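You operate a simulated robot arm through the tools that you are given. There is no shell and no other tool.

You are at the controls of a simulated robot arm. One attempt, no reset.

## Task
Seal the pump with the felt plug and work its lever till it shows FIRM.
Fine: raise the yellow lever, seat the plug in the barrel and turn the blue knob a quarter turn; leave the lever up.

It is judged by the outcome, as a careful person would: the job done as asked, and still so three seconds after it is handed in. It fails if anything else is knocked over, pushed out of place, dropped, spilled or broken. Lids that push on must go on centred and level and be pressed home; caps that screw on are set level and turned clockwise until they are tight.

## Robot
A 6-joint arm with a fingered hand, fixed in place. Base frame: the origin is at the foot of the arm, x ahead of it, y to its left, z up; the work surface is at about z = 0.7. Lengths are in m, angles in degrees, forces in N, time in s.
With the tool pointing down near the work surface it reaches from about 0.14 to 0.84 m from the base axis. Its first joint turns from -166.0 to 166.0 degrees. Payload 5 kg.
Tool frame: the origin (TCP) lies between the finger pads and is the grasp point; the fingertips stand 0.037 m ahead of it; z points along the fingers, y is the line along which they close. Largest opening 0.124 m; the body of the gripper starts 0.043 m behind the TCP. The gripper is a hand of 3 fingers: y runs from the thumb to the fingers, the wrist lies at [-0.021, -0.125, -0.215] in the tool frame.
Orientation is that of the tool frame in the base frame, as a unit quaternion [w, x, y, z]. With the fingers straight down and the wrist toward the robot, the tool's x, y and z point along [0, 1, 0], [1, 0, 0] and [0, 0, -1] of the base frame.

## Interface
- The arm moves only by the tool step_arm. Its argument "commands" is a list of rows, each a list of 2 entries, a list of its own where there are three numbers: the shift along the tool's x, y, z in m, then the turn, a rotation vector about the tool's x, y, z in degrees. In form: [[[x, y, z], [rx, ry, rz]], ...]. A call has 1 to 20 rows; each row is the pose to reach, as a shift and turn from the pose commanded when the call began, along the tool's axes at that moment. Each row takes 0.2 s and may step no farther than 0.05 m and 8.6 degrees from the row before; otherwise, the whole call is refused. A pose out of reach is approached as far as the arm can. The call stops where the force on the tool passes 40 N (or 10 N more than at its start, if that is more) or the arm is blocked; 0.2 s more then pass. In this call time passes only in rows, and 0.2 s behind the last. The reply holds the time, the measured pose of the TCP, the force on the tool along the base axes, the opening and the grip force, in the units named above and with some noise, with the torque about the TCP (base axes, N m) and any sound that the robot's microphone picked up.
- Cameras (640 x 400 px; columns grow to the right, rows downward): "scene" is fixed at [0.2186, 0.6502, 1.4916]; the picture's right is [-0.73, -0.68, 0.00], its down [-0.48, 0.51, -0.72] and it looks along [0.49, -0.52, -0.70] (base axes); focal length 362 px, centre (320, 200). "wrist" rides on the gripper at [0.072, -0.104, -0.154] in the tool frame; the picture's right is [-0.83, 0.26, -0.49], its down [-0.51, -0.72, 0.47] and it looks along [-0.23, 0.64, 0.73] (tool axes); focal length 243 px, centre (320, 200). There is no depth. A picture from a camera that has moved, and an enlarged one, comes with that camera's place and axes in the base frame and with its lens.
- get_image(camera): a new picture of that camera. The clock stands still meanwhile.
- move_fingers(index, middle, thumb_bend, thumb_turn): sets how far each is bent, from 0 (flat) to 100 (curled in); at 30 the hand is open as for a grip, at 70 the pads meet at the TCP. One left out holds its place. A second passes; each finger stops where it meets its share of the squeeze, and holds until it gets a number again. It is the only way to open and close the hand. It gives what a move gives, with no picture; readings hold the bend of each and the force on the fingers (four entries, about 0 where the hand has none), thumb and palm. thumb_turn goes from beside the hand (0) to across from the fingers (100), as for a grip.
- zoom(camera, box): a new picture of the part [left, top, right, bottom] of that camera's present view, enlarged. The clock stands still meanwhile.
- hand_in(): hands the job in; it is judged then, once.

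Nothing tells you positions but the pictures and the camera data. Unless the task says otherwise, let go and move clear before handing in.

The tools are called after "Call:" by a JSON object that holds its "op" and its "data". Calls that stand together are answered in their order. step_arm: Moves the arm, as the interface text tells. Its arguments: {"type":"object","properties":{"commands":{"type":"array","items":{"type":"array"}}},"required":["commands"]} The other tools are called the same way: move_fingers (index, middle, thumb_bend, thumb_turn) moves the fingers one by one; get_image (camera) takes a picture; zoom (camera, box) takes an enlarged picture of a part of a camera's view; hand_in () hands the job in.

At the start:

```text
t: 0.0
position: [0.7288, 0.1543, 1.088]
tcp_rot: [0.0, 0.707, 0.707, 0.001]
force: [-1.0, -0.4, 0.1]
ft_torque: [0.0, -0.01, -0.02]
gripper_width: 0.1236
gripper_force: 0.1
shape: jaw
bend: [30.0, 30.0, 30.0, 98.0]
finger forces: [0.0, 0.0, 0.1, 0.0, 0.1, 0.1]
```

scene: 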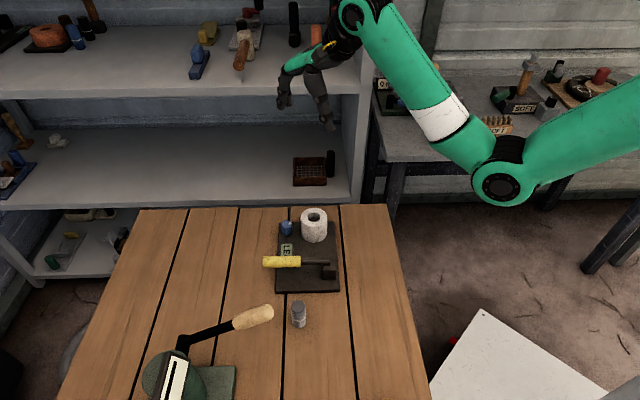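
wrist: 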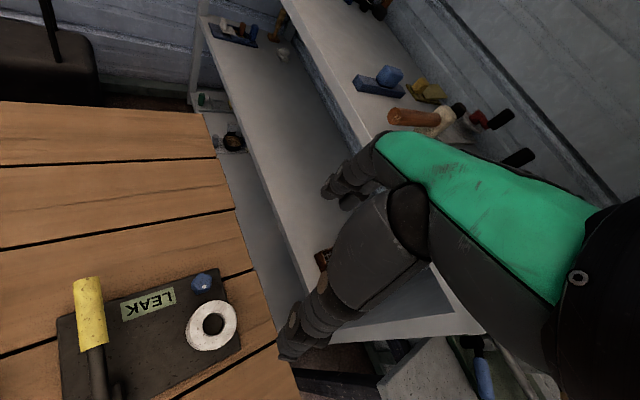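

I see a table with the pump (white barrel, blue knob, yellow lever, a LEAK display) and a small grey plug standing near it. I'll look closer before moving.

Call:
{"op": "zoom", "data": {"camera": "scene", "box": [240, 190, 368, 270]}}

Call:
{"op": "zoom", "data": {"camera": "scene", "box": [240, 260, 368, 340]}}

Call:
{"op": "zoom", "data": {"camera": "wrist", "box": [40, 250, 280, 400]}}

Call:
{"op": "zoom", "data": {"camera": "scene", "box": [120, 280, 312, 400]}}

```text
5.00 times, centred on (304, 230) of scene
camera zoom: at [0.2186, 0.6502, 1.4916], right [-0.73, -0.68, 0.0], down [-0.48, 0.51, -0.72], along [0.49, -0.52, -0.7], focal length 1809 px, centre (400, 50)
```

zoom: 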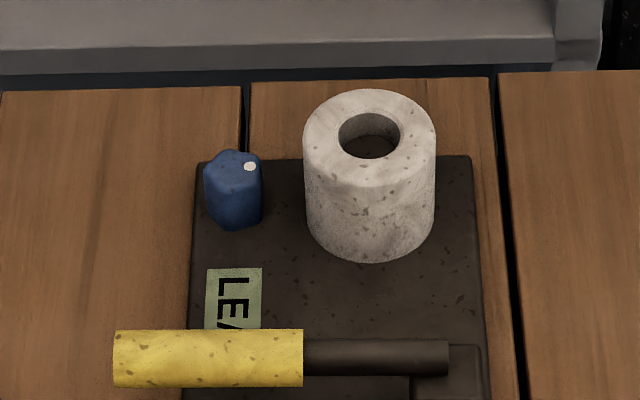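

```text
5.00 times, centred on (304, 300) of scene
camera zoom: at [0.2186, 0.6502, 1.4916], right [-0.73, -0.68, 0.0], down [-0.48, 0.51, -0.72], along [0.49, -0.52, -0.7], focal length 1809 px, centre (400, -300)
```

zoom: 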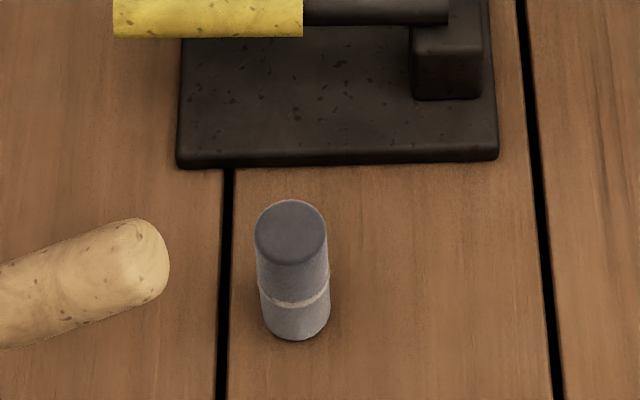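

```text
2.67 times, centred on (160, 325) of wrist
camera zoom: at [0.6234, 0.2279, 1.2405], right [0.26, -0.83, 0.49], down [-0.72, -0.51, -0.47], along [0.64, -0.23, -0.73], focal length 647 px, centre (747, -133)
```

zoom: 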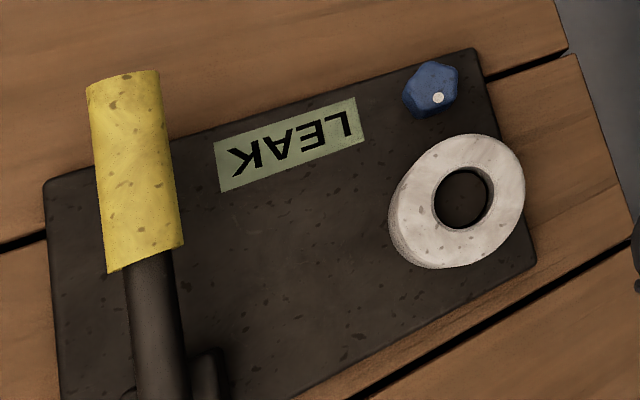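

```text
3.33 times, centred on (216, 340) of scene
camera zoom: at [0.2186, 0.6502, 1.4916], right [-0.73, -0.68, 0.0], down [-0.48, 0.51, -0.72], along [0.49, -0.52, -0.7], focal length 1206 px, centre (667, -267)
```

zoom: 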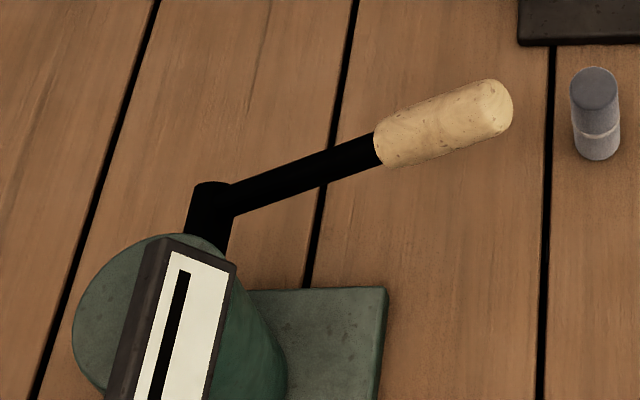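

The pump's lever lies horizontal, with its grip tip near (0.676, 0.366, 0.774). The barrel top is near (0.684, 0.179, 0.777), the knob near (0.743, 0.227, 0.746), and the plug near (0.530, 0.389). First I'll line the hand up above the lever grip.

Call:
{"op": "step_arm", "data": {"commands": [[[0.0318, -0.0123, 0.023], [0, 0, 7.5]], [[0.0636, -0.0246, 0.046], [0, 0, 15]], [[0.0954, -0.0369, 0.069], [0, 0, 22.5]], [[0.1271, -0.0492, 0.092], [0, 0, 30]], [[0.1589, -0.0615, 0.115], [0, 0, 37.5]], [[0.1907, -0.0738, 0.138], [0, 0, 45]]]}}

Call:
{"op": "get_image", "data": {"camera": "wrist"}}

Call:
{"op": "get_image", "data": {"camera": "scene"}}

```text
t: 1.4
position: [0.653, 0.3461, 0.9473]
tcp_rot: [0.001, 0.924, 0.382, 0.0]
force: [-0.8, -0.9, 0.5]
ft_torque: [0.05, 0.02, 0.0]
gripper_width: 0.1239
gripper_force: 0.2
shape: jaw
bend: [30.0, 30.0, 30.0, 98.0]
finger forces: [0.0, 0.0, 0.0, 0.0, 0.0, 0.1]
```

```text
taken
camera wrist: at [0.6307, 0.4719, 1.1013], right [-0.4, -0.77, 0.49], down [-0.87, 0.15, -0.47], along [0.29, -0.62, -0.73], focal length 243 px, centre (320, 200)
```

wrist: 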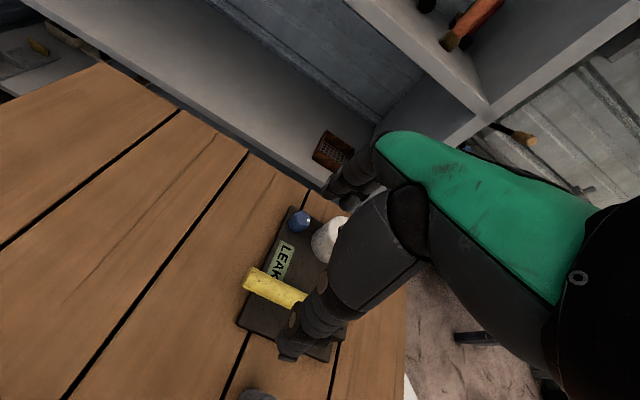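

```text
taken
```

scene: 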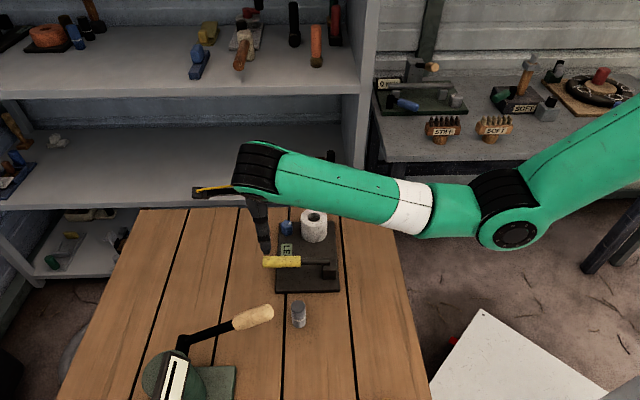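

The hand is above the lever grip, and the thumb and fingers straddle it in plan. I'll zoom in to refine the grip's position before going down.

Call:
{"op": "zoom", "data": {"camera": "wrist", "box": [220, 190, 380, 290]}}

Call:
{"op": "zoom", "data": {"camera": "wrist", "box": [220, 290, 380, 390]}}

Call:
{"op": "zoom", "data": {"camera": "scene", "box": [200, 180, 360, 280]}}

```text
4.00 times, centred on (300, 240) of wrist
camera zoom: at [0.6307, 0.4719, 1.1013], right [-0.4, -0.77, 0.49], down [-0.87, 0.15, -0.47], along [0.29, -0.62, -0.73], focal length 970 px, centre (400, 40)
```

zoom: 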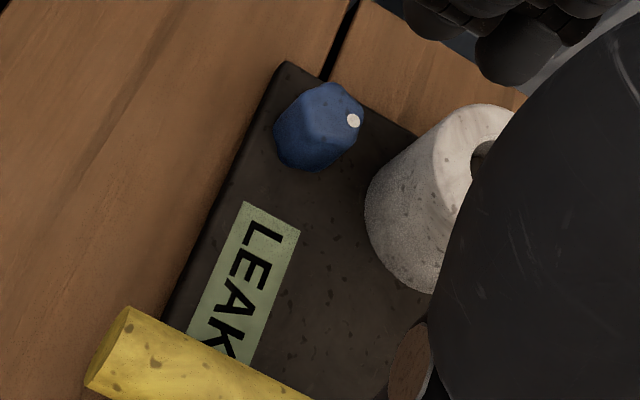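

```text
4.00 times, centred on (300, 340) of wrist
camera zoom: at [0.6307, 0.4719, 1.1013], right [-0.4, -0.77, 0.49], down [-0.87, 0.15, -0.47], along [0.29, -0.62, -0.73], focal length 970 px, centre (400, -360)
```

zoom: 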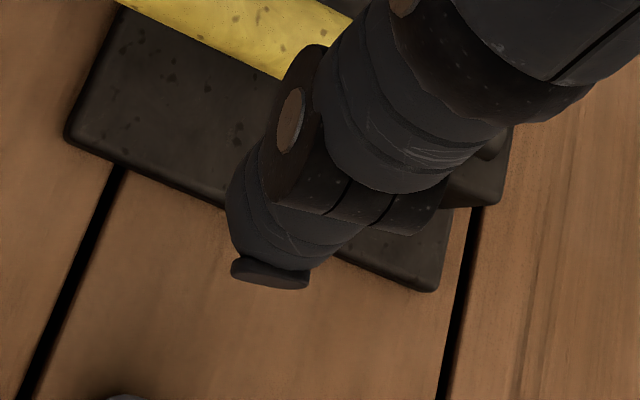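

```text
4.00 times, centred on (280, 230) of scene
camera zoom: at [0.2186, 0.6502, 1.4916], right [-0.73, -0.68, 0.0], down [-0.48, 0.51, -0.72], along [0.49, -0.52, -0.7], focal length 1448 px, centre (480, 80)
```

zoom: 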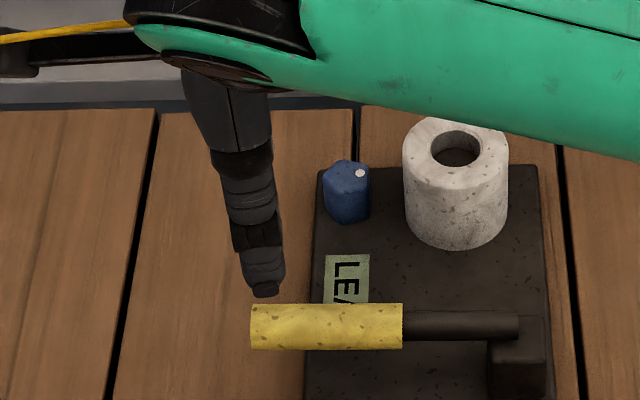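

The lever grip is directly under the TCP, about 3 cm in from its tip. I'll go straight down to straddle it.

Call:
{"op": "step_arm", "data": {"commands": [[[0, 0.001, 0.04], [0, 0, 0]], [[0, 0.001, 0.08], [0, 0, 0]], [[0, 0.001, 0.12], [0, 0, 0]], [[0, 0.001, 0.145], [0, 0, 0]], [[0, 0.001, 0.163], [0, 0, 0]]]}}

Call:
{"op": "zoom", "data": {"camera": "scene", "box": [200, 180, 360, 280]}}

Call:
{"op": "get_image", "data": {"camera": "wrist"}}

```text
t: 2.6
position: [0.6568, 0.3439, 0.7849]
tcp_rot: [0.0, 0.924, 0.383, 0.0]
force: [0.1, 0.3, -0.3]
ft_torque: [-0.01, 0.03, -0.03]
gripper_width: 0.124
gripper_force: 0.0
shape: jaw
bend: [30.0, 30.0, 30.0, 98.0]
finger forces: [0.1, 0.0, 0.0, 0.0, 0.0, 0.0]
```

```text
4.00 times, centred on (280, 230) of scene
camera zoom: at [0.2186, 0.6502, 1.4916], right [-0.73, -0.68, 0.0], down [-0.48, 0.51, -0.72], along [0.49, -0.52, -0.7], focal length 1448 px, centre (480, 80)
```

zoom: 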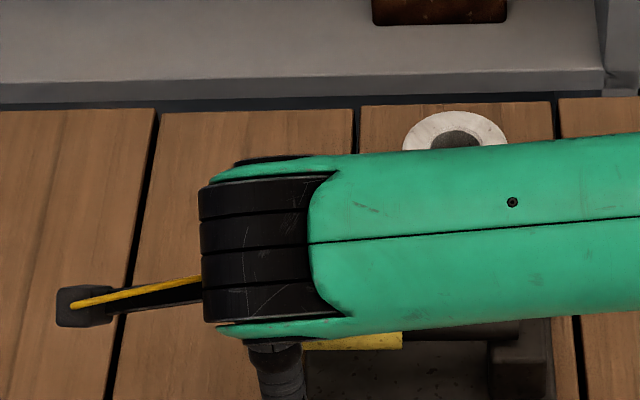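

```text
taken
camera wrist: at [0.6327, 0.4704, 0.9392], right [-0.4, -0.77, 0.49], down [-0.87, 0.15, -0.47], along [0.29, -0.62, -0.73], focal length 243 px, centre (320, 200)
```

wrist: 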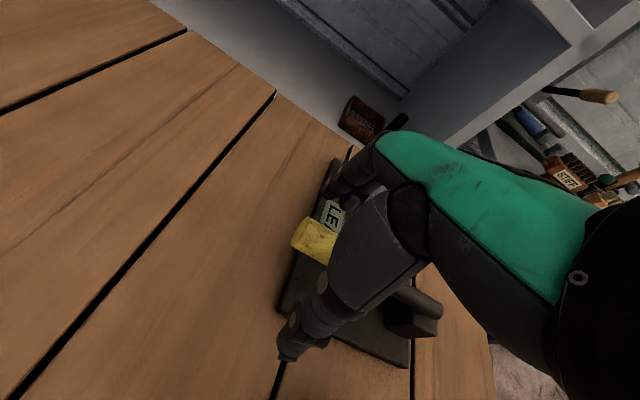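

The fingers straddle the grip with no contact. Next I'll close on it.

Call:
{"op": "move_fingers", "data": {"index": 66, "middle": 66, "thumb_bend": 66}}

Call:
{"op": "get_image", "data": {"camera": "wrist"}}

```text
t: 3.6
position: [0.6553, 0.344, 0.7856]
tcp_rot: [0.0, 0.924, 0.383, 0.001]
force: [0.1, 0.3, 0.5]
ft_torque: [-0.01, 0.0, 0.02]
gripper_width: 0.0213
gripper_force: 1.3
shape: fingers
bend: [65.0, 66.0, 65.0, 98.0]
finger forces: [0.7, 0.3, 0.0, 0.0, 1.1, 0.1]
```

```text
taken
camera wrist: at [0.6326, 0.4703, 0.9391], right [-0.4, -0.77, 0.49], down [-0.87, 0.15, -0.47], along [0.29, -0.62, -0.73], focal length 243 px, centre (320, 200)
```

wrist: 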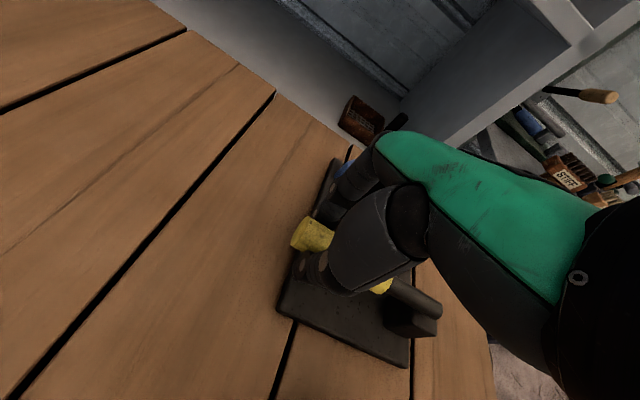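

The fingers touch the lever lightly, so I'll squeeze more firmly before lifting.

Call:
{"op": "move_fingers", "data": {"index": 76, "middle": 76, "thumb_bend": 76}}

```text
t: 4.6
position: [0.6556, 0.3434, 0.7855]
tcp_rot: [0.0, 0.924, 0.382, 0.0]
force: [8.8, -10.1, 0.7]
ft_torque: [-0.06, -0.25, 0.23]
gripper_width: 0.0074
gripper_force: 19.8
shape: fingers
bend: [75.0, 74.0, 71.0, 97.0]
finger forces: [12.5, 12.6, 0.1, 0.1, 13.7, 0.0]
```

The lever is held with about 20 N. I'll lift it along its arc about the pivot, turning the hand with it, 20° to begin with.

Call:
{"op": "step_arm", "data": {"commands": [[[-0.0021, 0.001, -0.0114], [0, 5, 0]], [[-0.0051, 0.001, -0.0226], [0, 10, 0]], [[-0.0092, 0.001, -0.0334], [0, 15, 0]], [[-0.0141, 0.001, -0.0439], [0, 20, 0]]]}}

Call:
{"op": "get_image", "data": {"camera": "scene"}}

Call:
{"op": "get_image", "data": {"camera": "wrist"}}

```text
t: 5.6
position: [0.6463, 0.3324, 0.8295]
tcp_rot: [-0.068, 0.91, 0.376, 0.161]
force: [6.5, -6.3, 0.0]
ft_torque: [-0.03, -0.25, 0.18]
gripper_width: 0.0071
gripper_force: 19.0
shape: fingers
bend: [75.0, 74.0, 71.0, 97.0]
finger forces: [11.0, 11.8, 0.0, 0.1, 15.2, 0.0]
```

```text
taken
```

scene: 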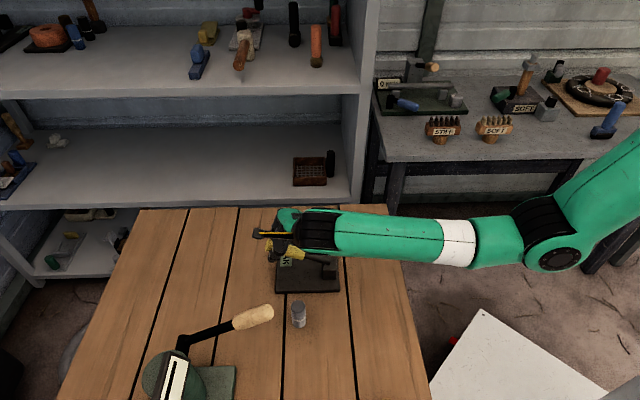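

```text
taken
camera wrist: at [0.583, 0.4192, 0.999], right [-0.49, -0.86, 0.18], down [-0.73, 0.29, -0.62], along [0.48, -0.43, -0.77], focal length 243 px, centre (320, 200)
```

wrist: 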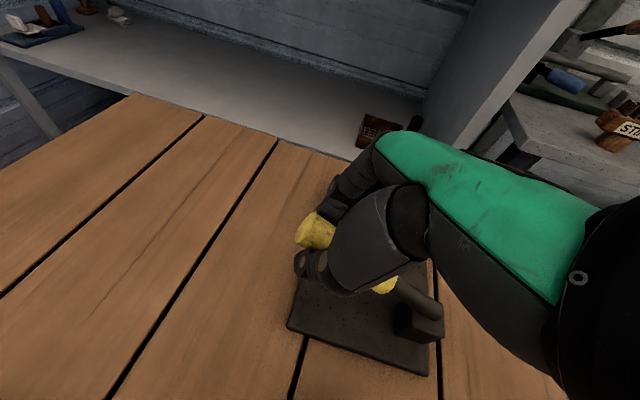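

The lever rises smoothly with little force. I'll carry on another 25°.

Call:
{"op": "step_arm", "data": {"commands": [[[-0.0021, 0.001, -0.0114], [0, 5, 0]], [[-0.0051, 0.001, -0.0226], [0, 10, 0]], [[-0.0092, 0.001, -0.0334], [0, 15, 0]], [[-0.0141, 0.001, -0.0439], [0, 20, 0]], [[-0.0199, 0.001, -0.0539], [0, 25, 0]]]}}

Call:
{"op": "get_image", "data": {"camera": "scene"}}

Call:
{"op": "get_image", "data": {"camera": "wrist"}}

```text
t: 6.8
position: [0.6208, 0.3068, 0.8692]
tcp_rot: [-0.145, 0.856, 0.352, 0.35]
force: [2.0, -5.3, -35.3]
ft_torque: [-0.4, 0.24, -0.02]
gripper_width: 0.0086
gripper_force: 22.2
shape: fingers
bend: [74.0, 74.0, 69.0, 98.0]
finger forces: [16.9, 10.7, 0.0, 0.0, 16.7, 0.0]
```

```text
taken
```

scene: 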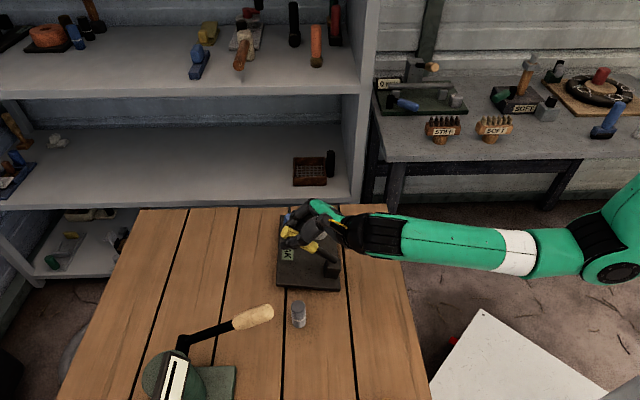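

```text
taken
camera wrist: at [0.5071, 0.3406, 1.0291], right [-0.48, -0.85, -0.23], down [-0.53, 0.49, -0.69], along [0.7, -0.21, -0.69], focal length 243 px, centre (320, 200)
```

wrist: 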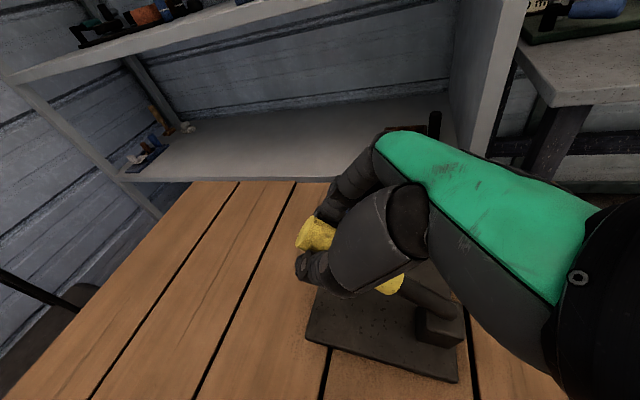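

Force built up to about 35 N near 42–45°, which suggests an end stop. I'll look at it closely.

Call:
{"op": "zoom", "data": {"camera": "scene", "box": [250, 190, 378, 300]}}

Call:
{"op": "zoom", "data": {"camera": "wrist", "box": [280, 180, 480, 390]}}

```text
3.64 times, centred on (314, 245) of scene
camera zoom: at [0.2186, 0.6502, 1.4916], right [-0.73, -0.68, 0.0], down [-0.48, 0.51, -0.72], along [0.49, -0.52, -0.7], focal length 1316 px, centre (342, 36)
```

zoom: 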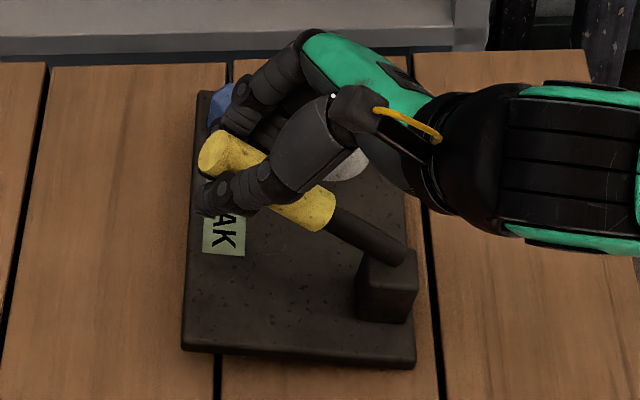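

```text
1.90 times, centred on (380, 285) of wrist
camera zoom: at [0.5071, 0.3406, 1.0291], right [-0.48, -0.85, -0.23], down [-0.53, 0.49, -0.69], along [0.7, -0.21, -0.69], focal length 462 px, centre (206, 38)
```

zoom: 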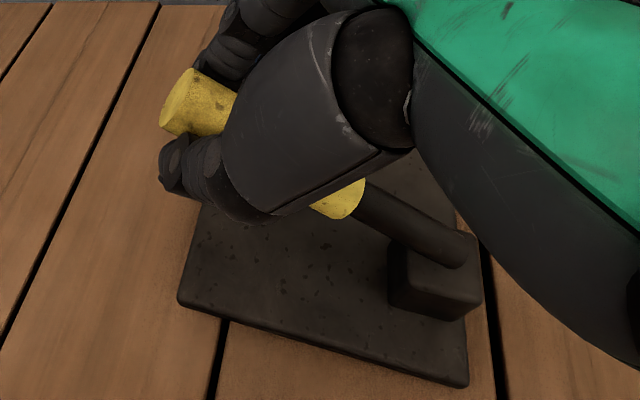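

The lever stands at roughly 42°, apparently at its stop. I'll relieve the preload, then release and see whether it stays.

Call:
{"op": "step_arm", "data": {"commands": [[[-0.0025, 0, 0.0025], [0, 0, 0]]]}}

Call:
{"op": "move_fingers", "data": {"index": 62, "middle": 62, "thumb_bend": 62}}

Call:
{"op": "zoom", "data": {"camera": "scene", "box": [250, 190, 378, 300]}}

```text
t: 7.2
position: [0.6219, 0.3077, 0.8689]
tcp_rot: [-0.145, 0.854, 0.354, 0.352]
force: [1.4, -5.2, -32.5]
ft_torque: [-0.36, 0.21, -0.04]
gripper_width: 0.0088
gripper_force: 22.1
shape: fingers
bend: [74.0, 74.0, 69.0, 98.0]
finger forces: [17.0, 10.1, 0.0, 0.0, 16.5, 0.0]
```

```text
t: 8.2
position: [0.621, 0.3074, 0.8698]
tcp_rot: [-0.146, 0.854, 0.353, 0.353]
force: [0.7, 0.2, 0.1]
ft_torque: [0.0, 0.02, -0.02]
gripper_width: 0.0308
gripper_force: 0.1
shape: fingers
bend: [62.0, 62.0, 62.0, 98.0]
finger forces: [0.0, 0.1, 0.0, 0.0, 0.1, 0.0]
```

```text
3.64 times, centred on (314, 245) of scene
camera zoom: at [0.2186, 0.6502, 1.4916], right [-0.73, -0.68, 0.0], down [-0.48, 0.51, -0.72], along [0.49, -0.52, -0.7], focal length 1316 px, centre (342, 36)
```

zoom: 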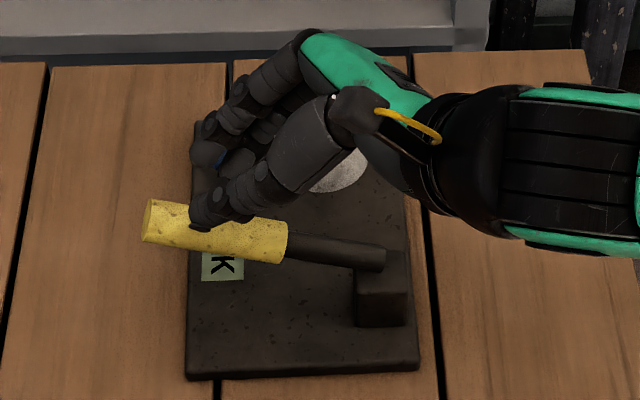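

On release the lever sank part way, and the plate looks to have been lifted slightly and set back down, so I pulled past the stop. I'll let it settle and look again.

Call:
{"op": "step_arm", "data": {"commands": [[[0, 0, 0], [0, 0, 0]], [[0, 0, 0], [0, 0, 0]]]}}

Call:
{"op": "zoom", "data": {"camera": "scene", "box": [240, 190, 368, 270]}}

Call:
{"op": "zoom", "data": {"camera": "scene", "box": [240, 260, 368, 340]}}

Call:
{"op": "zoom", "data": {"camera": "wrist", "box": [280, 180, 480, 390]}}

```text
t: 8.8
position: [0.62, 0.3071, 0.8708]
tcp_rot: [-0.147, 0.854, 0.353, 0.354]
force: [-0.1, -0.9, -0.1]
ft_torque: [-0.01, -0.01, 0.0]
gripper_width: 0.0308
gripper_force: 0.0
shape: fingers
bend: [62.0, 62.0, 62.0, 98.0]
finger forces: [0.1, 0.1, 0.0, 0.0, 0.1, 0.0]
```

```text
5.00 times, centred on (304, 230) of scene
camera zoom: at [0.2186, 0.6502, 1.4916], right [-0.73, -0.68, 0.0], down [-0.48, 0.51, -0.72], along [0.49, -0.52, -0.7], focal length 1809 px, centre (400, 50)
```

zoom: 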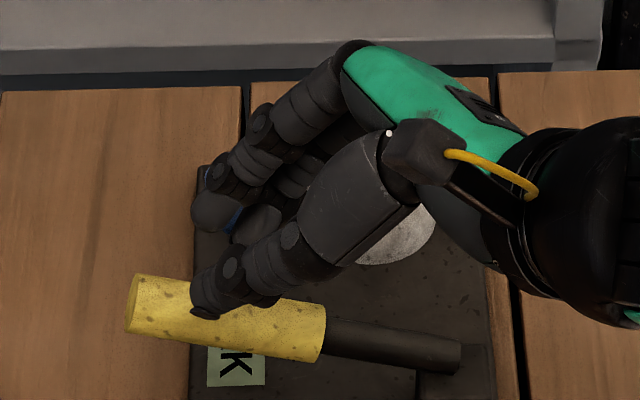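

```text
5.00 times, centred on (304, 300) of scene
camera zoom: at [0.2186, 0.6502, 1.4916], right [-0.73, -0.68, 0.0], down [-0.48, 0.51, -0.72], along [0.49, -0.52, -0.7], focal length 1809 px, centre (400, -300)
```

zoom: 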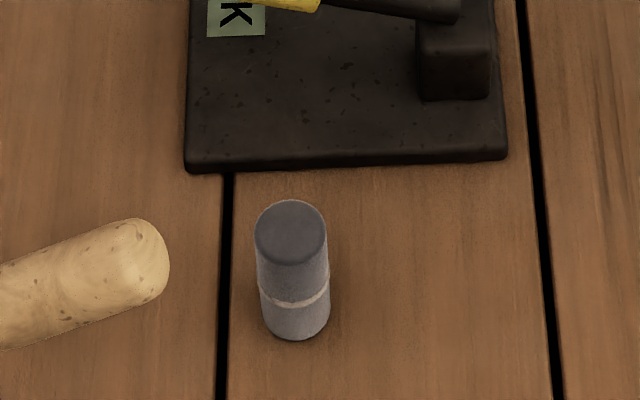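

```text
1.90 times, centred on (380, 285) of wrist
camera zoom: at [0.506, 0.3414, 1.0297], right [-0.48, -0.85, -0.24], down [-0.53, 0.49, -0.69], along [0.7, -0.2, -0.68], focal length 462 px, centre (206, 38)
```

zoom: 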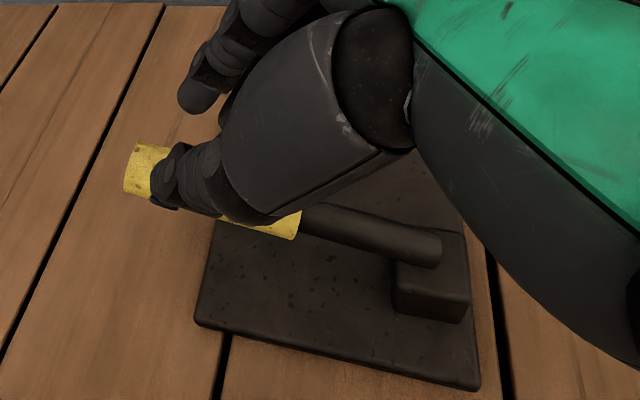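

The pump plate settled flat again, about 4 mm from where it was, and the lever now rests near 18–20°. I'll open a little, go back down the arc to regrip there, and raise it more gently, watching the force.

Call:
{"op": "move_fingers", "data": {"index": 46, "middle": 46, "thumb_bend": 46}}

Call:
{"op": "step_arm", "data": {"commands": [[[0.0011, 0, 0.0115], [0, -5, 0]], [[0.0011, 0, 0.0231], [0, -10, 0]], [[0.0002, 0, 0.0346], [0, -15, 0]], [[-0.0017, 0, 0.0461], [0, -20, 0]]]}}

Call:
{"op": "zoom", "data": {"camera": "scene", "box": [240, 190, 368, 270]}}

Call:
{"op": "zoom", "data": {"camera": "wrist", "box": [280, 180, 480, 390]}}

```text
t: 9.8
position: [0.6208, 0.3082, 0.8709]
tcp_rot: [-0.146, 0.854, 0.353, 0.354]
force: [0.7, -0.4, -0.8]
ft_torque: [0.01, -0.04, 0.0]
gripper_width: 0.0797
gripper_force: 0.0
shape: fingers
bend: [46.0, 46.0, 46.0, 98.0]
finger forces: [0.0, 0.1, 0.1, 0.1, 0.0, 0.0]
```

```text
t: 10.8
position: [0.641, 0.3304, 0.8355]
tcp_rot: [-0.082, 0.902, 0.374, 0.2]
force: [0.5, 0.5, 0.1]
ft_torque: [0.0, 0.01, -0.01]
gripper_width: 0.0794
gripper_force: 0.1
shape: fingers
bend: [46.0, 46.0, 46.0, 98.0]
finger forces: [0.0, 0.0, 0.0, 0.1, 0.0, 0.0]
```

```text
5.00 times, centred on (304, 230) of scene
camera zoom: at [0.2186, 0.6502, 1.4916], right [-0.73, -0.68, 0.0], down [-0.48, 0.51, -0.72], along [0.49, -0.52, -0.7], focal length 1809 px, centre (400, 50)
```

zoom: 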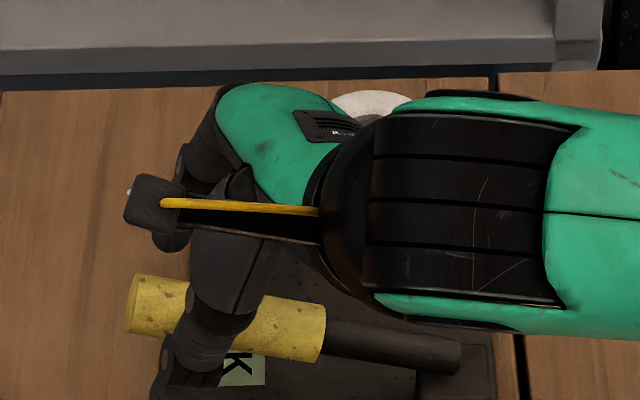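

```text
1.90 times, centred on (380, 285) of wrist
camera zoom: at [0.5678, 0.4045, 1.0061], right [-0.49, -0.86, 0.1], down [-0.7, 0.33, -0.64], along [0.52, -0.38, -0.76], focal length 462 px, centre (206, 38)
```

zoom: 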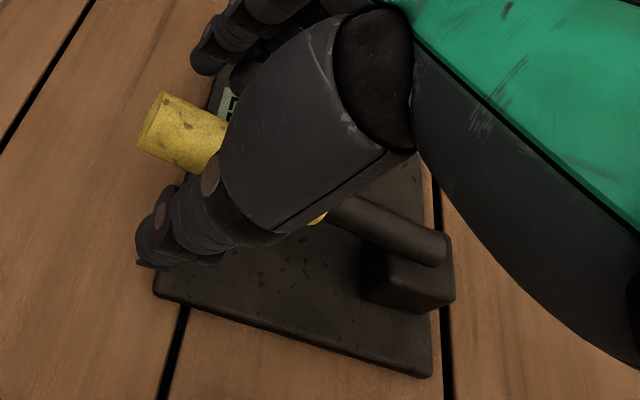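

The lever holds by friction where it is. I'll lower a bit onto it and regrip.

Call:
{"op": "step_arm", "data": {"commands": [[[-0.0054, 0, 0.0115], [0, -5, 0]]]}}

Call:
{"op": "move_fingers", "data": {"index": 70, "middle": 70, "thumb_bend": 69}}

Call:
{"op": "zoom", "data": {"camera": "wrist", "box": [280, 180, 480, 390]}}

```text
t: 11.2
position: [0.6437, 0.3307, 0.8241]
tcp_rot: [-0.066, 0.91, 0.376, 0.16]
force: [-0.5, 0.4, -0.2]
ft_torque: [-0.01, -0.01, 0.02]
gripper_width: 0.0792
gripper_force: 0.1
shape: fingers
bend: [46.0, 46.0, 46.0, 98.0]
finger forces: [0.0, 0.0, 0.0, 0.0, 0.0, 0.0]
```

```text
t: 12.2
position: [0.6408, 0.329, 0.8231]
tcp_rot: [-0.067, 0.91, 0.377, 0.161]
force: [-2.4, 2.8, 0.6]
ft_torque: [0.02, 0.01, 0.09]
gripper_width: 0.0201
gripper_force: 6.0
shape: fingers
bend: [68.0, 68.0, 65.0, 97.0]
finger forces: [2.8, 2.2, 0.0, 0.0, 7.9, 0.0]
```

```text
1.90 times, centred on (380, 285) of wrist
camera zoom: at [0.5782, 0.4153, 0.9928], right [-0.49, -0.86, 0.18], down [-0.73, 0.29, -0.62], along [0.48, -0.43, -0.77], focal length 462 px, centre (206, 38)
```

zoom: 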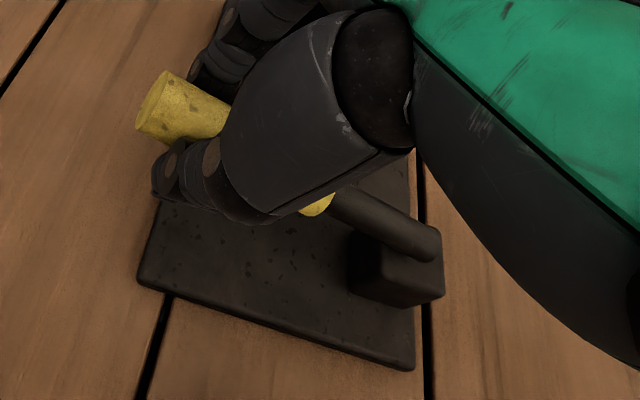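

The lever is gripped lightly at about 6 N. I'll raise it 10° and check the force.

Call:
{"op": "step_arm", "data": {"commands": [[[-0.0015, 0, -0.0113], [0, 5, 0]], [[-0.0041, 0, -0.0224], [0, 10, 0]]]}}

Call:
{"op": "zoom", "data": {"camera": "scene", "box": [240, 220, 368, 300]}}

Call:
{"op": "zoom", "data": {"camera": "wrist", "box": [280, 180, 480, 390]}}

```text
t: 12.8
position: [0.6334, 0.3217, 0.8445]
tcp_rot: [-0.099, 0.893, 0.369, 0.239]
force: [-2.2, 0.9, -0.3]
ft_torque: [-0.03, 0.01, 0.07]
gripper_width: 0.0201
gripper_force: 5.5
shape: fingers
bend: [68.0, 68.0, 65.0, 97.0]
finger forces: [3.0, 2.0, 0.0, 0.1, 6.5, 0.0]
```

```text
5.00 times, centred on (304, 260) of scene
camera zoom: at [0.2186, 0.6502, 1.4916], right [-0.73, -0.68, 0.0], down [-0.48, 0.51, -0.72], along [0.49, -0.52, -0.7], focal length 1809 px, centre (400, -100)
```

zoom: 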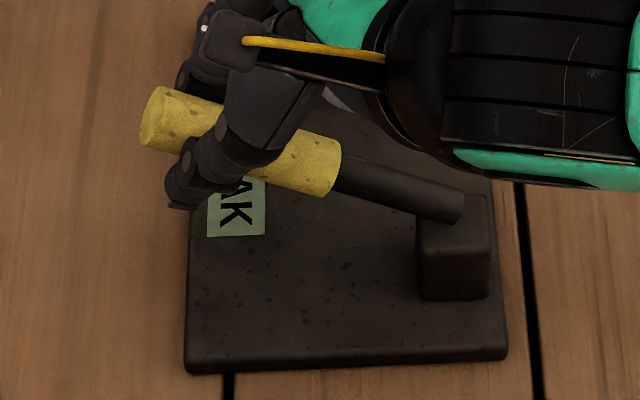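

```text
1.90 times, centred on (380, 285) of wrist
camera zoom: at [0.5492, 0.3865, 1.0124], right [-0.5, -0.87, 0.01], down [-0.65, 0.37, -0.66], along [0.57, -0.34, -0.75], focal length 462 px, centre (206, 38)
```

zoom: 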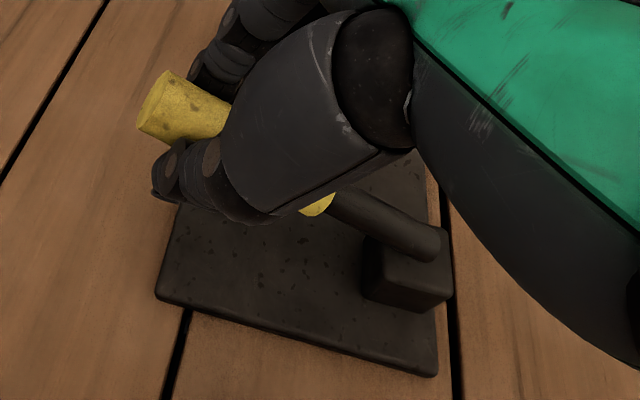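

The lever is at about 30° with hardly any force and the plate flat. I'll go on in small steps.

Call:
{"op": "step_arm", "data": {"commands": [[[-0.0008, 0, -0.0057], [0, 2.5, 0]], [[-0.0015, 0, -0.0113], [0, 5, 0]]]}}

Call:
{"op": "zoom", "data": {"camera": "scene", "box": [240, 220, 368, 300]}}

```text
t: 13.4
position: [0.627, 0.3168, 0.8498]
tcp_rot: [-0.115, 0.882, 0.366, 0.275]
force: [1.6, 6.0, 0.5]
ft_torque: [-0.13, 0.08, 0.04]
gripper_width: 0.0224
gripper_force: 8.0
shape: fingers
bend: [67.0, 68.0, 64.0, 98.0]
finger forces: [3.5, 3.3, 0.0, 0.0, 9.2, 0.0]
```

```text
5.00 times, centred on (304, 260) of scene
camera zoom: at [0.2186, 0.6502, 1.4916], right [-0.73, -0.68, 0.0], down [-0.48, 0.51, -0.72], along [0.49, -0.52, -0.7], focal length 1809 px, centre (400, -100)
```

zoom: 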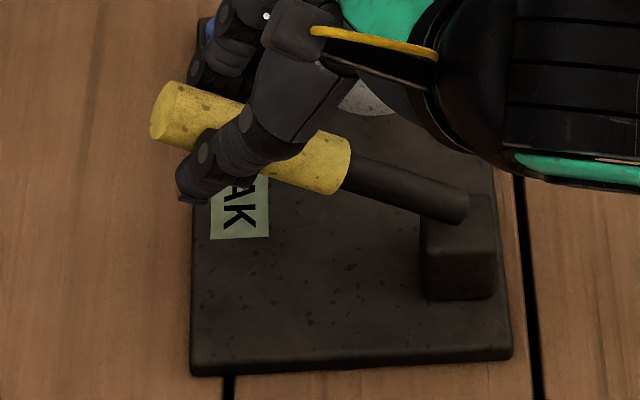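

The lever has hit its stop at about 30° and the plate just began to creep, so this is "up". I'll back off slightly and release.

Call:
{"op": "step_arm", "data": {"commands": [[[0.001, 0, 0.004], [0, -2.5, 0]]]}}

Call:
{"op": "move_fingers", "data": {"index": 62, "middle": 62, "thumb_bend": 60}}

Call:
{"op": "zoom", "data": {"camera": "scene", "box": [240, 220, 368, 300]}}

```text
t: 13.8
position: [0.6313, 0.3201, 0.8505]
tcp_rot: [-0.106, 0.887, 0.367, 0.259]
force: [-8.6, 0.5, 0.3]
ft_torque: [0.0, 0.08, 0.16]
gripper_width: 0.022
gripper_force: 6.6
shape: fingers
bend: [68.0, 69.0, 64.0, 98.0]
finger forces: [1.9, 1.8, 0.1, 0.0, 9.2, 0.0]
```

```text
t: 14.8
position: [0.6311, 0.3208, 0.8492]
tcp_rot: [-0.107, 0.887, 0.367, 0.259]
force: [-0.2, -0.4, 0.1]
ft_torque: [0.03, 0.01, 0.0]
gripper_width: 0.0337
gripper_force: 0.1
shape: fingers
bend: [62.0, 62.0, 60.0, 98.0]
finger forces: [0.0, 0.0, 0.0, 0.0, 0.0, 0.0]
```

```text
5.00 times, centred on (304, 260) of scene
camera zoom: at [0.2186, 0.6502, 1.4916], right [-0.73, -0.68, 0.0], down [-0.48, 0.51, -0.72], along [0.49, -0.52, -0.7], focal length 1809 px, centre (400, -100)
```

zoom: 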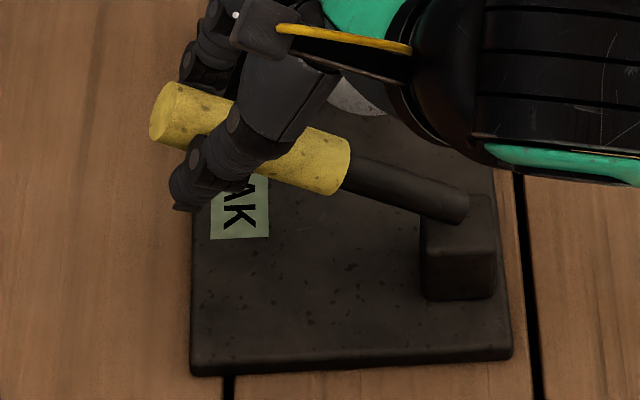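

The lever now stays up at its stop. I'll open fully and back the hand straight out, then level it and look at the whole scene.

Call:
{"op": "move_fingers", "data": {"index": 36, "middle": 36, "thumb_bend": 36}}

Call:
{"op": "step_arm", "data": {"commands": [[[0, 0, -0.03], [0, 0, 0]], [[0, 0, -0.07], [0, 0, 0]], [[0, 0, -0.11], [0, 0, 0]], [[0, 0, -0.13], [0, -8, 0]], [[0, 0, -0.13], [0, -16, 0]], [[0, 0, -0.13], [0, -24, 0]], [[0, 0, -0.13], [0, -32.5, 0]]]}}

Call:
{"op": "get_image", "data": {"camera": "scene"}}

Call:
{"op": "get_image", "data": {"camera": "wrist"}}

```text
t: 15.8
position: [0.6306, 0.3183, 0.8492]
tcp_rot: [-0.107, 0.887, 0.368, 0.258]
force: [0.1, 0.7, -0.3]
ft_torque: [-0.01, -0.01, 0.0]
gripper_width: 0.1103
gripper_force: 0.1
shape: fingers
bend: [36.0, 36.0, 36.0, 98.0]
finger forces: [0.0, 0.0, 0.1, 0.0, 0.0, 0.1]
```

```text
t: 17.4
position: [0.5831, 0.2693, 0.9588]
tcp_rot: [0.0, 0.924, 0.382, -0.001]
force: [-0.7, 0.5, 0.2]
ft_torque: [-0.01, -0.01, -0.02]
gripper_width: 0.1102
gripper_force: 0.1
shape: fingers
bend: [36.0, 36.0, 36.0, 98.0]
finger forces: [0.1, 0.1, 0.1, 0.0, 0.0, 0.0]
```

```text
taken
```

scene: 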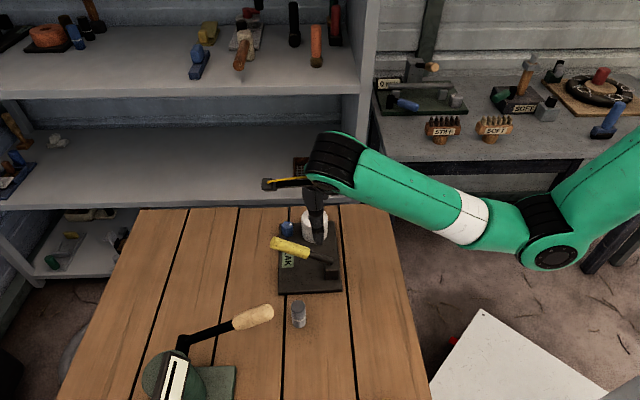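

```text
taken
camera wrist: at [0.5592, 0.3949, 1.1117], right [-0.4, -0.77, 0.49], down [-0.87, 0.15, -0.47], along [0.29, -0.62, -0.73], focal length 243 px, centre (320, 200)
```

wrist: 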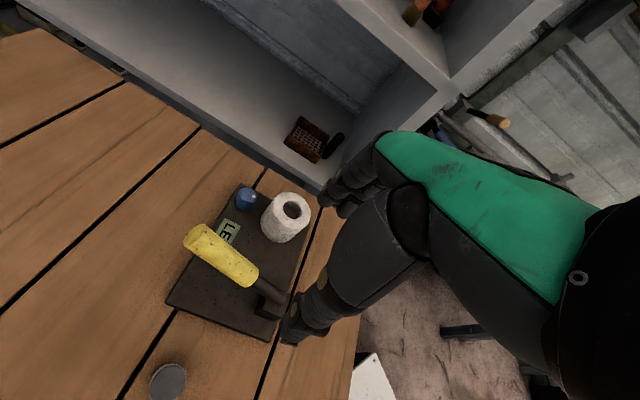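

The lever stays up and the hand is clear. I'll zoom in to re-measure the pump and the plug.

Call:
{"op": "zoom", "data": {"camera": "scene", "box": [240, 190, 368, 270]}}

Call:
{"op": "zoom", "data": {"camera": "wrist", "box": [160, 170, 320, 270]}}

Call:
{"op": "zoom", "data": {"camera": "wrist", "box": [100, 300, 260, 400]}}

```text
5.00 times, centred on (304, 230) of scene
camera zoom: at [0.2186, 0.6502, 1.4916], right [-0.73, -0.68, 0.0], down [-0.48, 0.51, -0.72], along [0.49, -0.52, -0.7], focal length 1809 px, centre (400, 50)
```

zoom: 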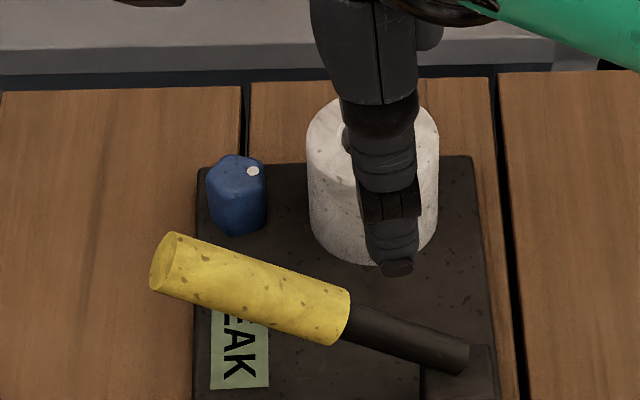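

```text
4.00 times, centred on (240, 220) of wrist
camera zoom: at [0.5592, 0.3949, 1.1117], right [-0.4, -0.77, 0.49], down [-0.87, 0.15, -0.47], along [0.29, -0.62, -0.73], focal length 970 px, centre (640, 120)
```

zoom: 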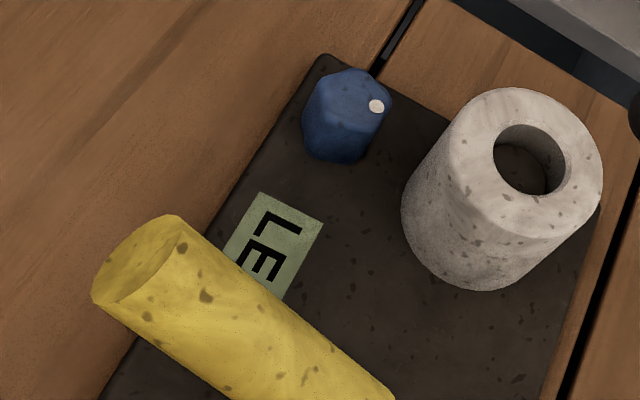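

```text
4.00 times, centred on (180, 350) of wrist
camera zoom: at [0.5592, 0.3949, 1.1117], right [-0.4, -0.77, 0.49], down [-0.87, 0.15, -0.47], along [0.29, -0.62, -0.73], focal length 970 px, centre (880, -400)
```

zoom: 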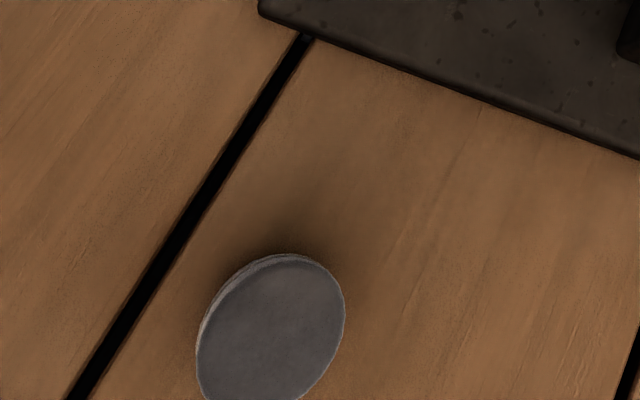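

The plug is near (0.531, 0.389), top at 0.767, and the barrel mouth near (0.682, 0.178, 0.776). The other device's wooden handle is close to the plug, so I'll turn the hand to see how close.

Call:
{"op": "step_arm", "data": {"commands": [[[-0.0033, -0.0073, -0.0037], [0, 0, -8.2]], [[-0.0067, -0.0147, -0.0075], [0, 0, -16.4]], [[-0.01, -0.022, -0.0112], [0, 0, -24.5]], [[-0.0134, -0.0293, -0.0149], [0, 0, -32.7]], [[-0.0167, -0.0366, -0.0186], [0, 0, -40.9]], [[-0.02, -0.044, -0.0224], [0, 0, -49.1]], [[-0.0234, -0.0513, -0.0261], [0, 0, -57.3]], [[-0.0267, -0.0586, -0.0298], [0, 0, -65.5]], [[-0.03, -0.066, -0.0335], [0, 0, -73.6]], [[-0.0334, -0.0733, -0.0373], [0, 0, -81.8]], [[-0.0368, -0.0806, -0.041], [0, 0, -90]]]}}

Call:
{"op": "get_image", "data": {"camera": "wrist"}}

Call:
{"op": "get_image", "data": {"camera": "scene"}}

```text
t: 19.8
position: [0.5001, 0.2992, 0.9992]
tcp_rot: [0.0, 0.382, 0.924, 0.0]
force: [0.2, 0.1, 0.3]
ft_torque: [0.05, 0.0, 0.03]
gripper_width: 0.1105
gripper_force: 0.0
shape: fingers
bend: [36.0, 36.0, 36.0, 98.0]
finger forces: [0.0, 0.0, 0.0, 0.0, 0.0, 0.0]
```

```text
taken
camera wrist: at [0.3744, 0.278, 1.1529], right [0.77, -0.4, 0.49], down [-0.15, -0.87, -0.47], along [0.62, 0.29, -0.73], focal length 243 px, centre (320, 200)
```

wrist: 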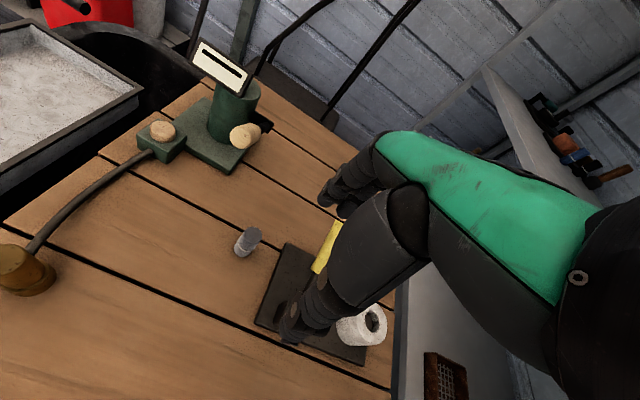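

```text
taken
```

scene: 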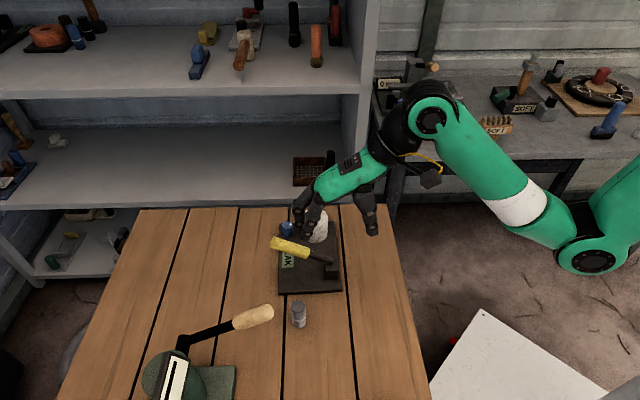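

The wooden handle's tip is around (0.51, 0.49, 0.91), above and beside the plug. I'll approach the plug with the closing line along base x, which keeps the hand about 10 cm clear sideways.

Call:
{"op": "step_arm", "data": {"commands": [[[0.0069, 0.0143, 0.0], [0, 0, 7.5]], [[0.0138, 0.0285, 0.0], [0, 0, 15]], [[0.0207, 0.0428, 0.0], [0, 0, 22.5]], [[0.0276, 0.0571, 0.01], [0, 0, 30]], [[0.0345, 0.0713, 0.02], [0, 0, 37.5]], [[0.0414, 0.0856, 0.03], [0, 0, 45]]]}}

Call:
{"op": "move_fingers", "data": {"index": 44, "middle": 44, "thumb_bend": 44}}

Call:
{"op": "get_image", "data": {"camera": "wrist"}}

Call:
{"op": "get_image", "data": {"camera": "scene"}}

```text
t: 21.2
position: [0.5293, 0.3896, 0.9705]
tcp_rot: [-0.001, 0.708, 0.706, -0.001]
force: [0.1, 0.6, 0.6]
ft_torque: [0.03, 0.01, -0.01]
gripper_width: 0.1104
gripper_force: 0.1
shape: fingers
bend: [36.0, 36.0, 36.0, 98.0]
finger forces: [0.0, 0.1, 0.1, 0.1, 0.0, 0.0]
```

```text
t: 22.2
position: [0.5299, 0.389, 0.9699]
tcp_rot: [0.0, 0.708, 0.707, 0.001]
force: [0.4, 0.0, -0.3]
ft_torque: [0.0, -0.02, 0.01]
gripper_width: 0.0869
gripper_force: 0.0
shape: fingers
bend: [44.0, 44.0, 44.0, 98.0]
finger forces: [0.1, 0.0, 0.0, 0.0, 0.0, 0.1]
```

```text
taken
camera wrist: at [0.4249, 0.4625, 1.1241], right [0.26, -0.83, 0.49], down [-0.72, -0.51, -0.47], along [0.64, -0.23, -0.73], focal length 243 px, centre (320, 200)
```

wrist: 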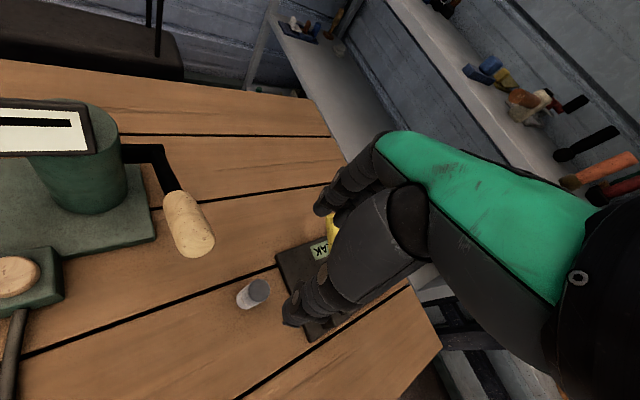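

```text
taken
```

scene: 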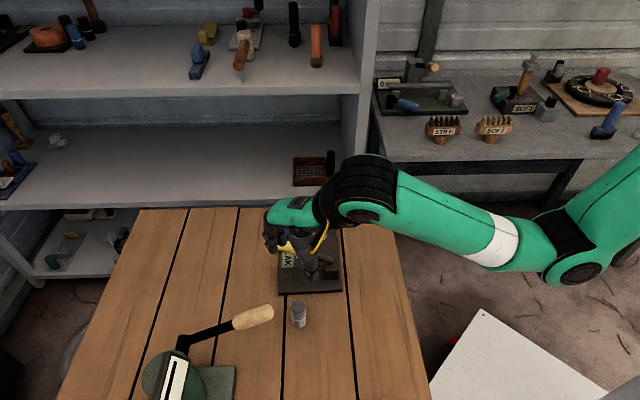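

The plug is in clear view. I'll zoom for an accurate fix before descending.

Call:
{"op": "zoom", "data": {"camera": "wrist", "box": [200, 250, 328, 330]}}

Call:
{"op": "zoom", "data": {"camera": "scene", "box": [260, 280, 340, 330]}}

```text
5.00 times, centred on (264, 290) of wrist
camera zoom: at [0.4249, 0.4625, 1.1241], right [0.26, -0.83, 0.49], down [-0.72, -0.51, -0.47], along [0.64, -0.23, -0.73], focal length 1213 px, centre (600, -250)
```

zoom: 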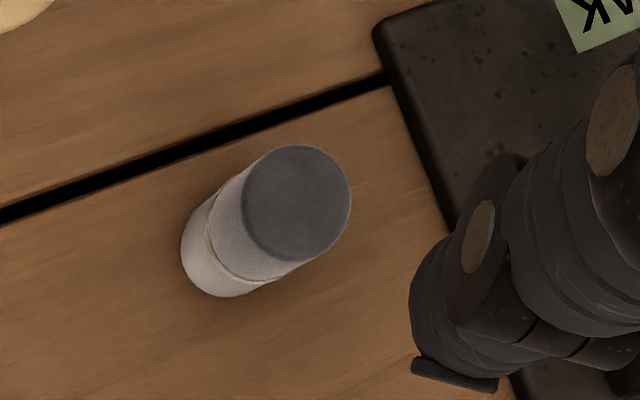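

```text
8.00 times, centred on (300, 305) of scene
camera zoom: at [0.2186, 0.6502, 1.4916], right [-0.73, -0.68, 0.0], down [-0.48, 0.51, -0.72], along [0.49, -0.52, -0.7], focal length 2895 px, centre (480, -640)
```

zoom: 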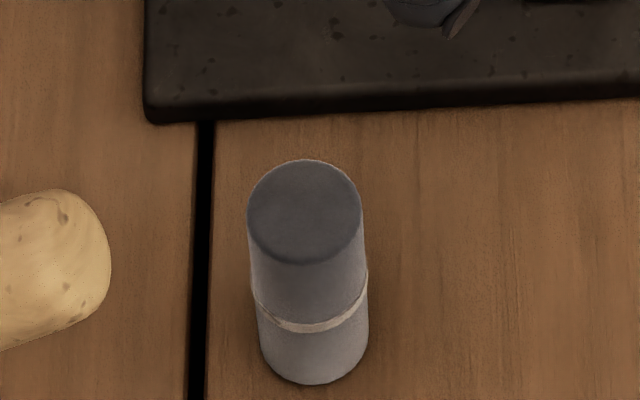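

Both cameras agree: the plug is at (0.531, 0.389), top z 0.767. I'll turn the hand a further 15° away from the wooden handle and descend.

Call:
{"op": "step_arm", "data": {"commands": [[[0, 0.0012, 0.0], [0, 0, -7.5]], [[-0.0002, 0.0013, 0.0], [0, 0, -15]], [[-0.0002, 0.0013, 0.04], [0, 0, -15]], [[-0.0002, 0.0013, 0.08], [0, 0, -15]], [[-0.0002, 0.0013, 0.12], [0, 0, -15]]]}}

Call:
{"op": "get_image", "data": {"camera": "wrist"}}

Call:
{"op": "get_image", "data": {"camera": "scene"}}

```text
t: 23.4
position: [0.5314, 0.3893, 0.8506]
tcp_rot: [0.0, 0.609, 0.793, 0.001]
force: [0.2, 0.0, 0.2]
ft_torque: [-0.03, 0.01, 0.0]
gripper_width: 0.0869
gripper_force: 0.0
shape: fingers
bend: [44.0, 44.0, 44.0, 98.0]
finger forces: [0.0, 0.1, 0.0, 0.0, 0.0, 0.0]
```

```text
taken
camera wrist: at [0.4114, 0.433, 1.004], right [0.47, -0.73, 0.49], down [-0.57, -0.68, -0.47], along [0.68, -0.06, -0.73], focal length 243 px, centre (320, 200)
```

wrist: 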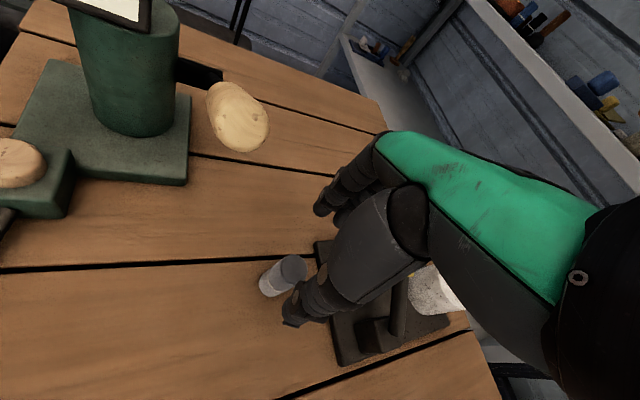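

```text
taken
```

scene: 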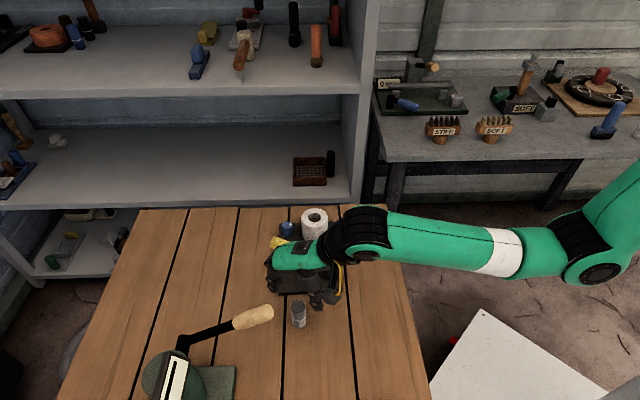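

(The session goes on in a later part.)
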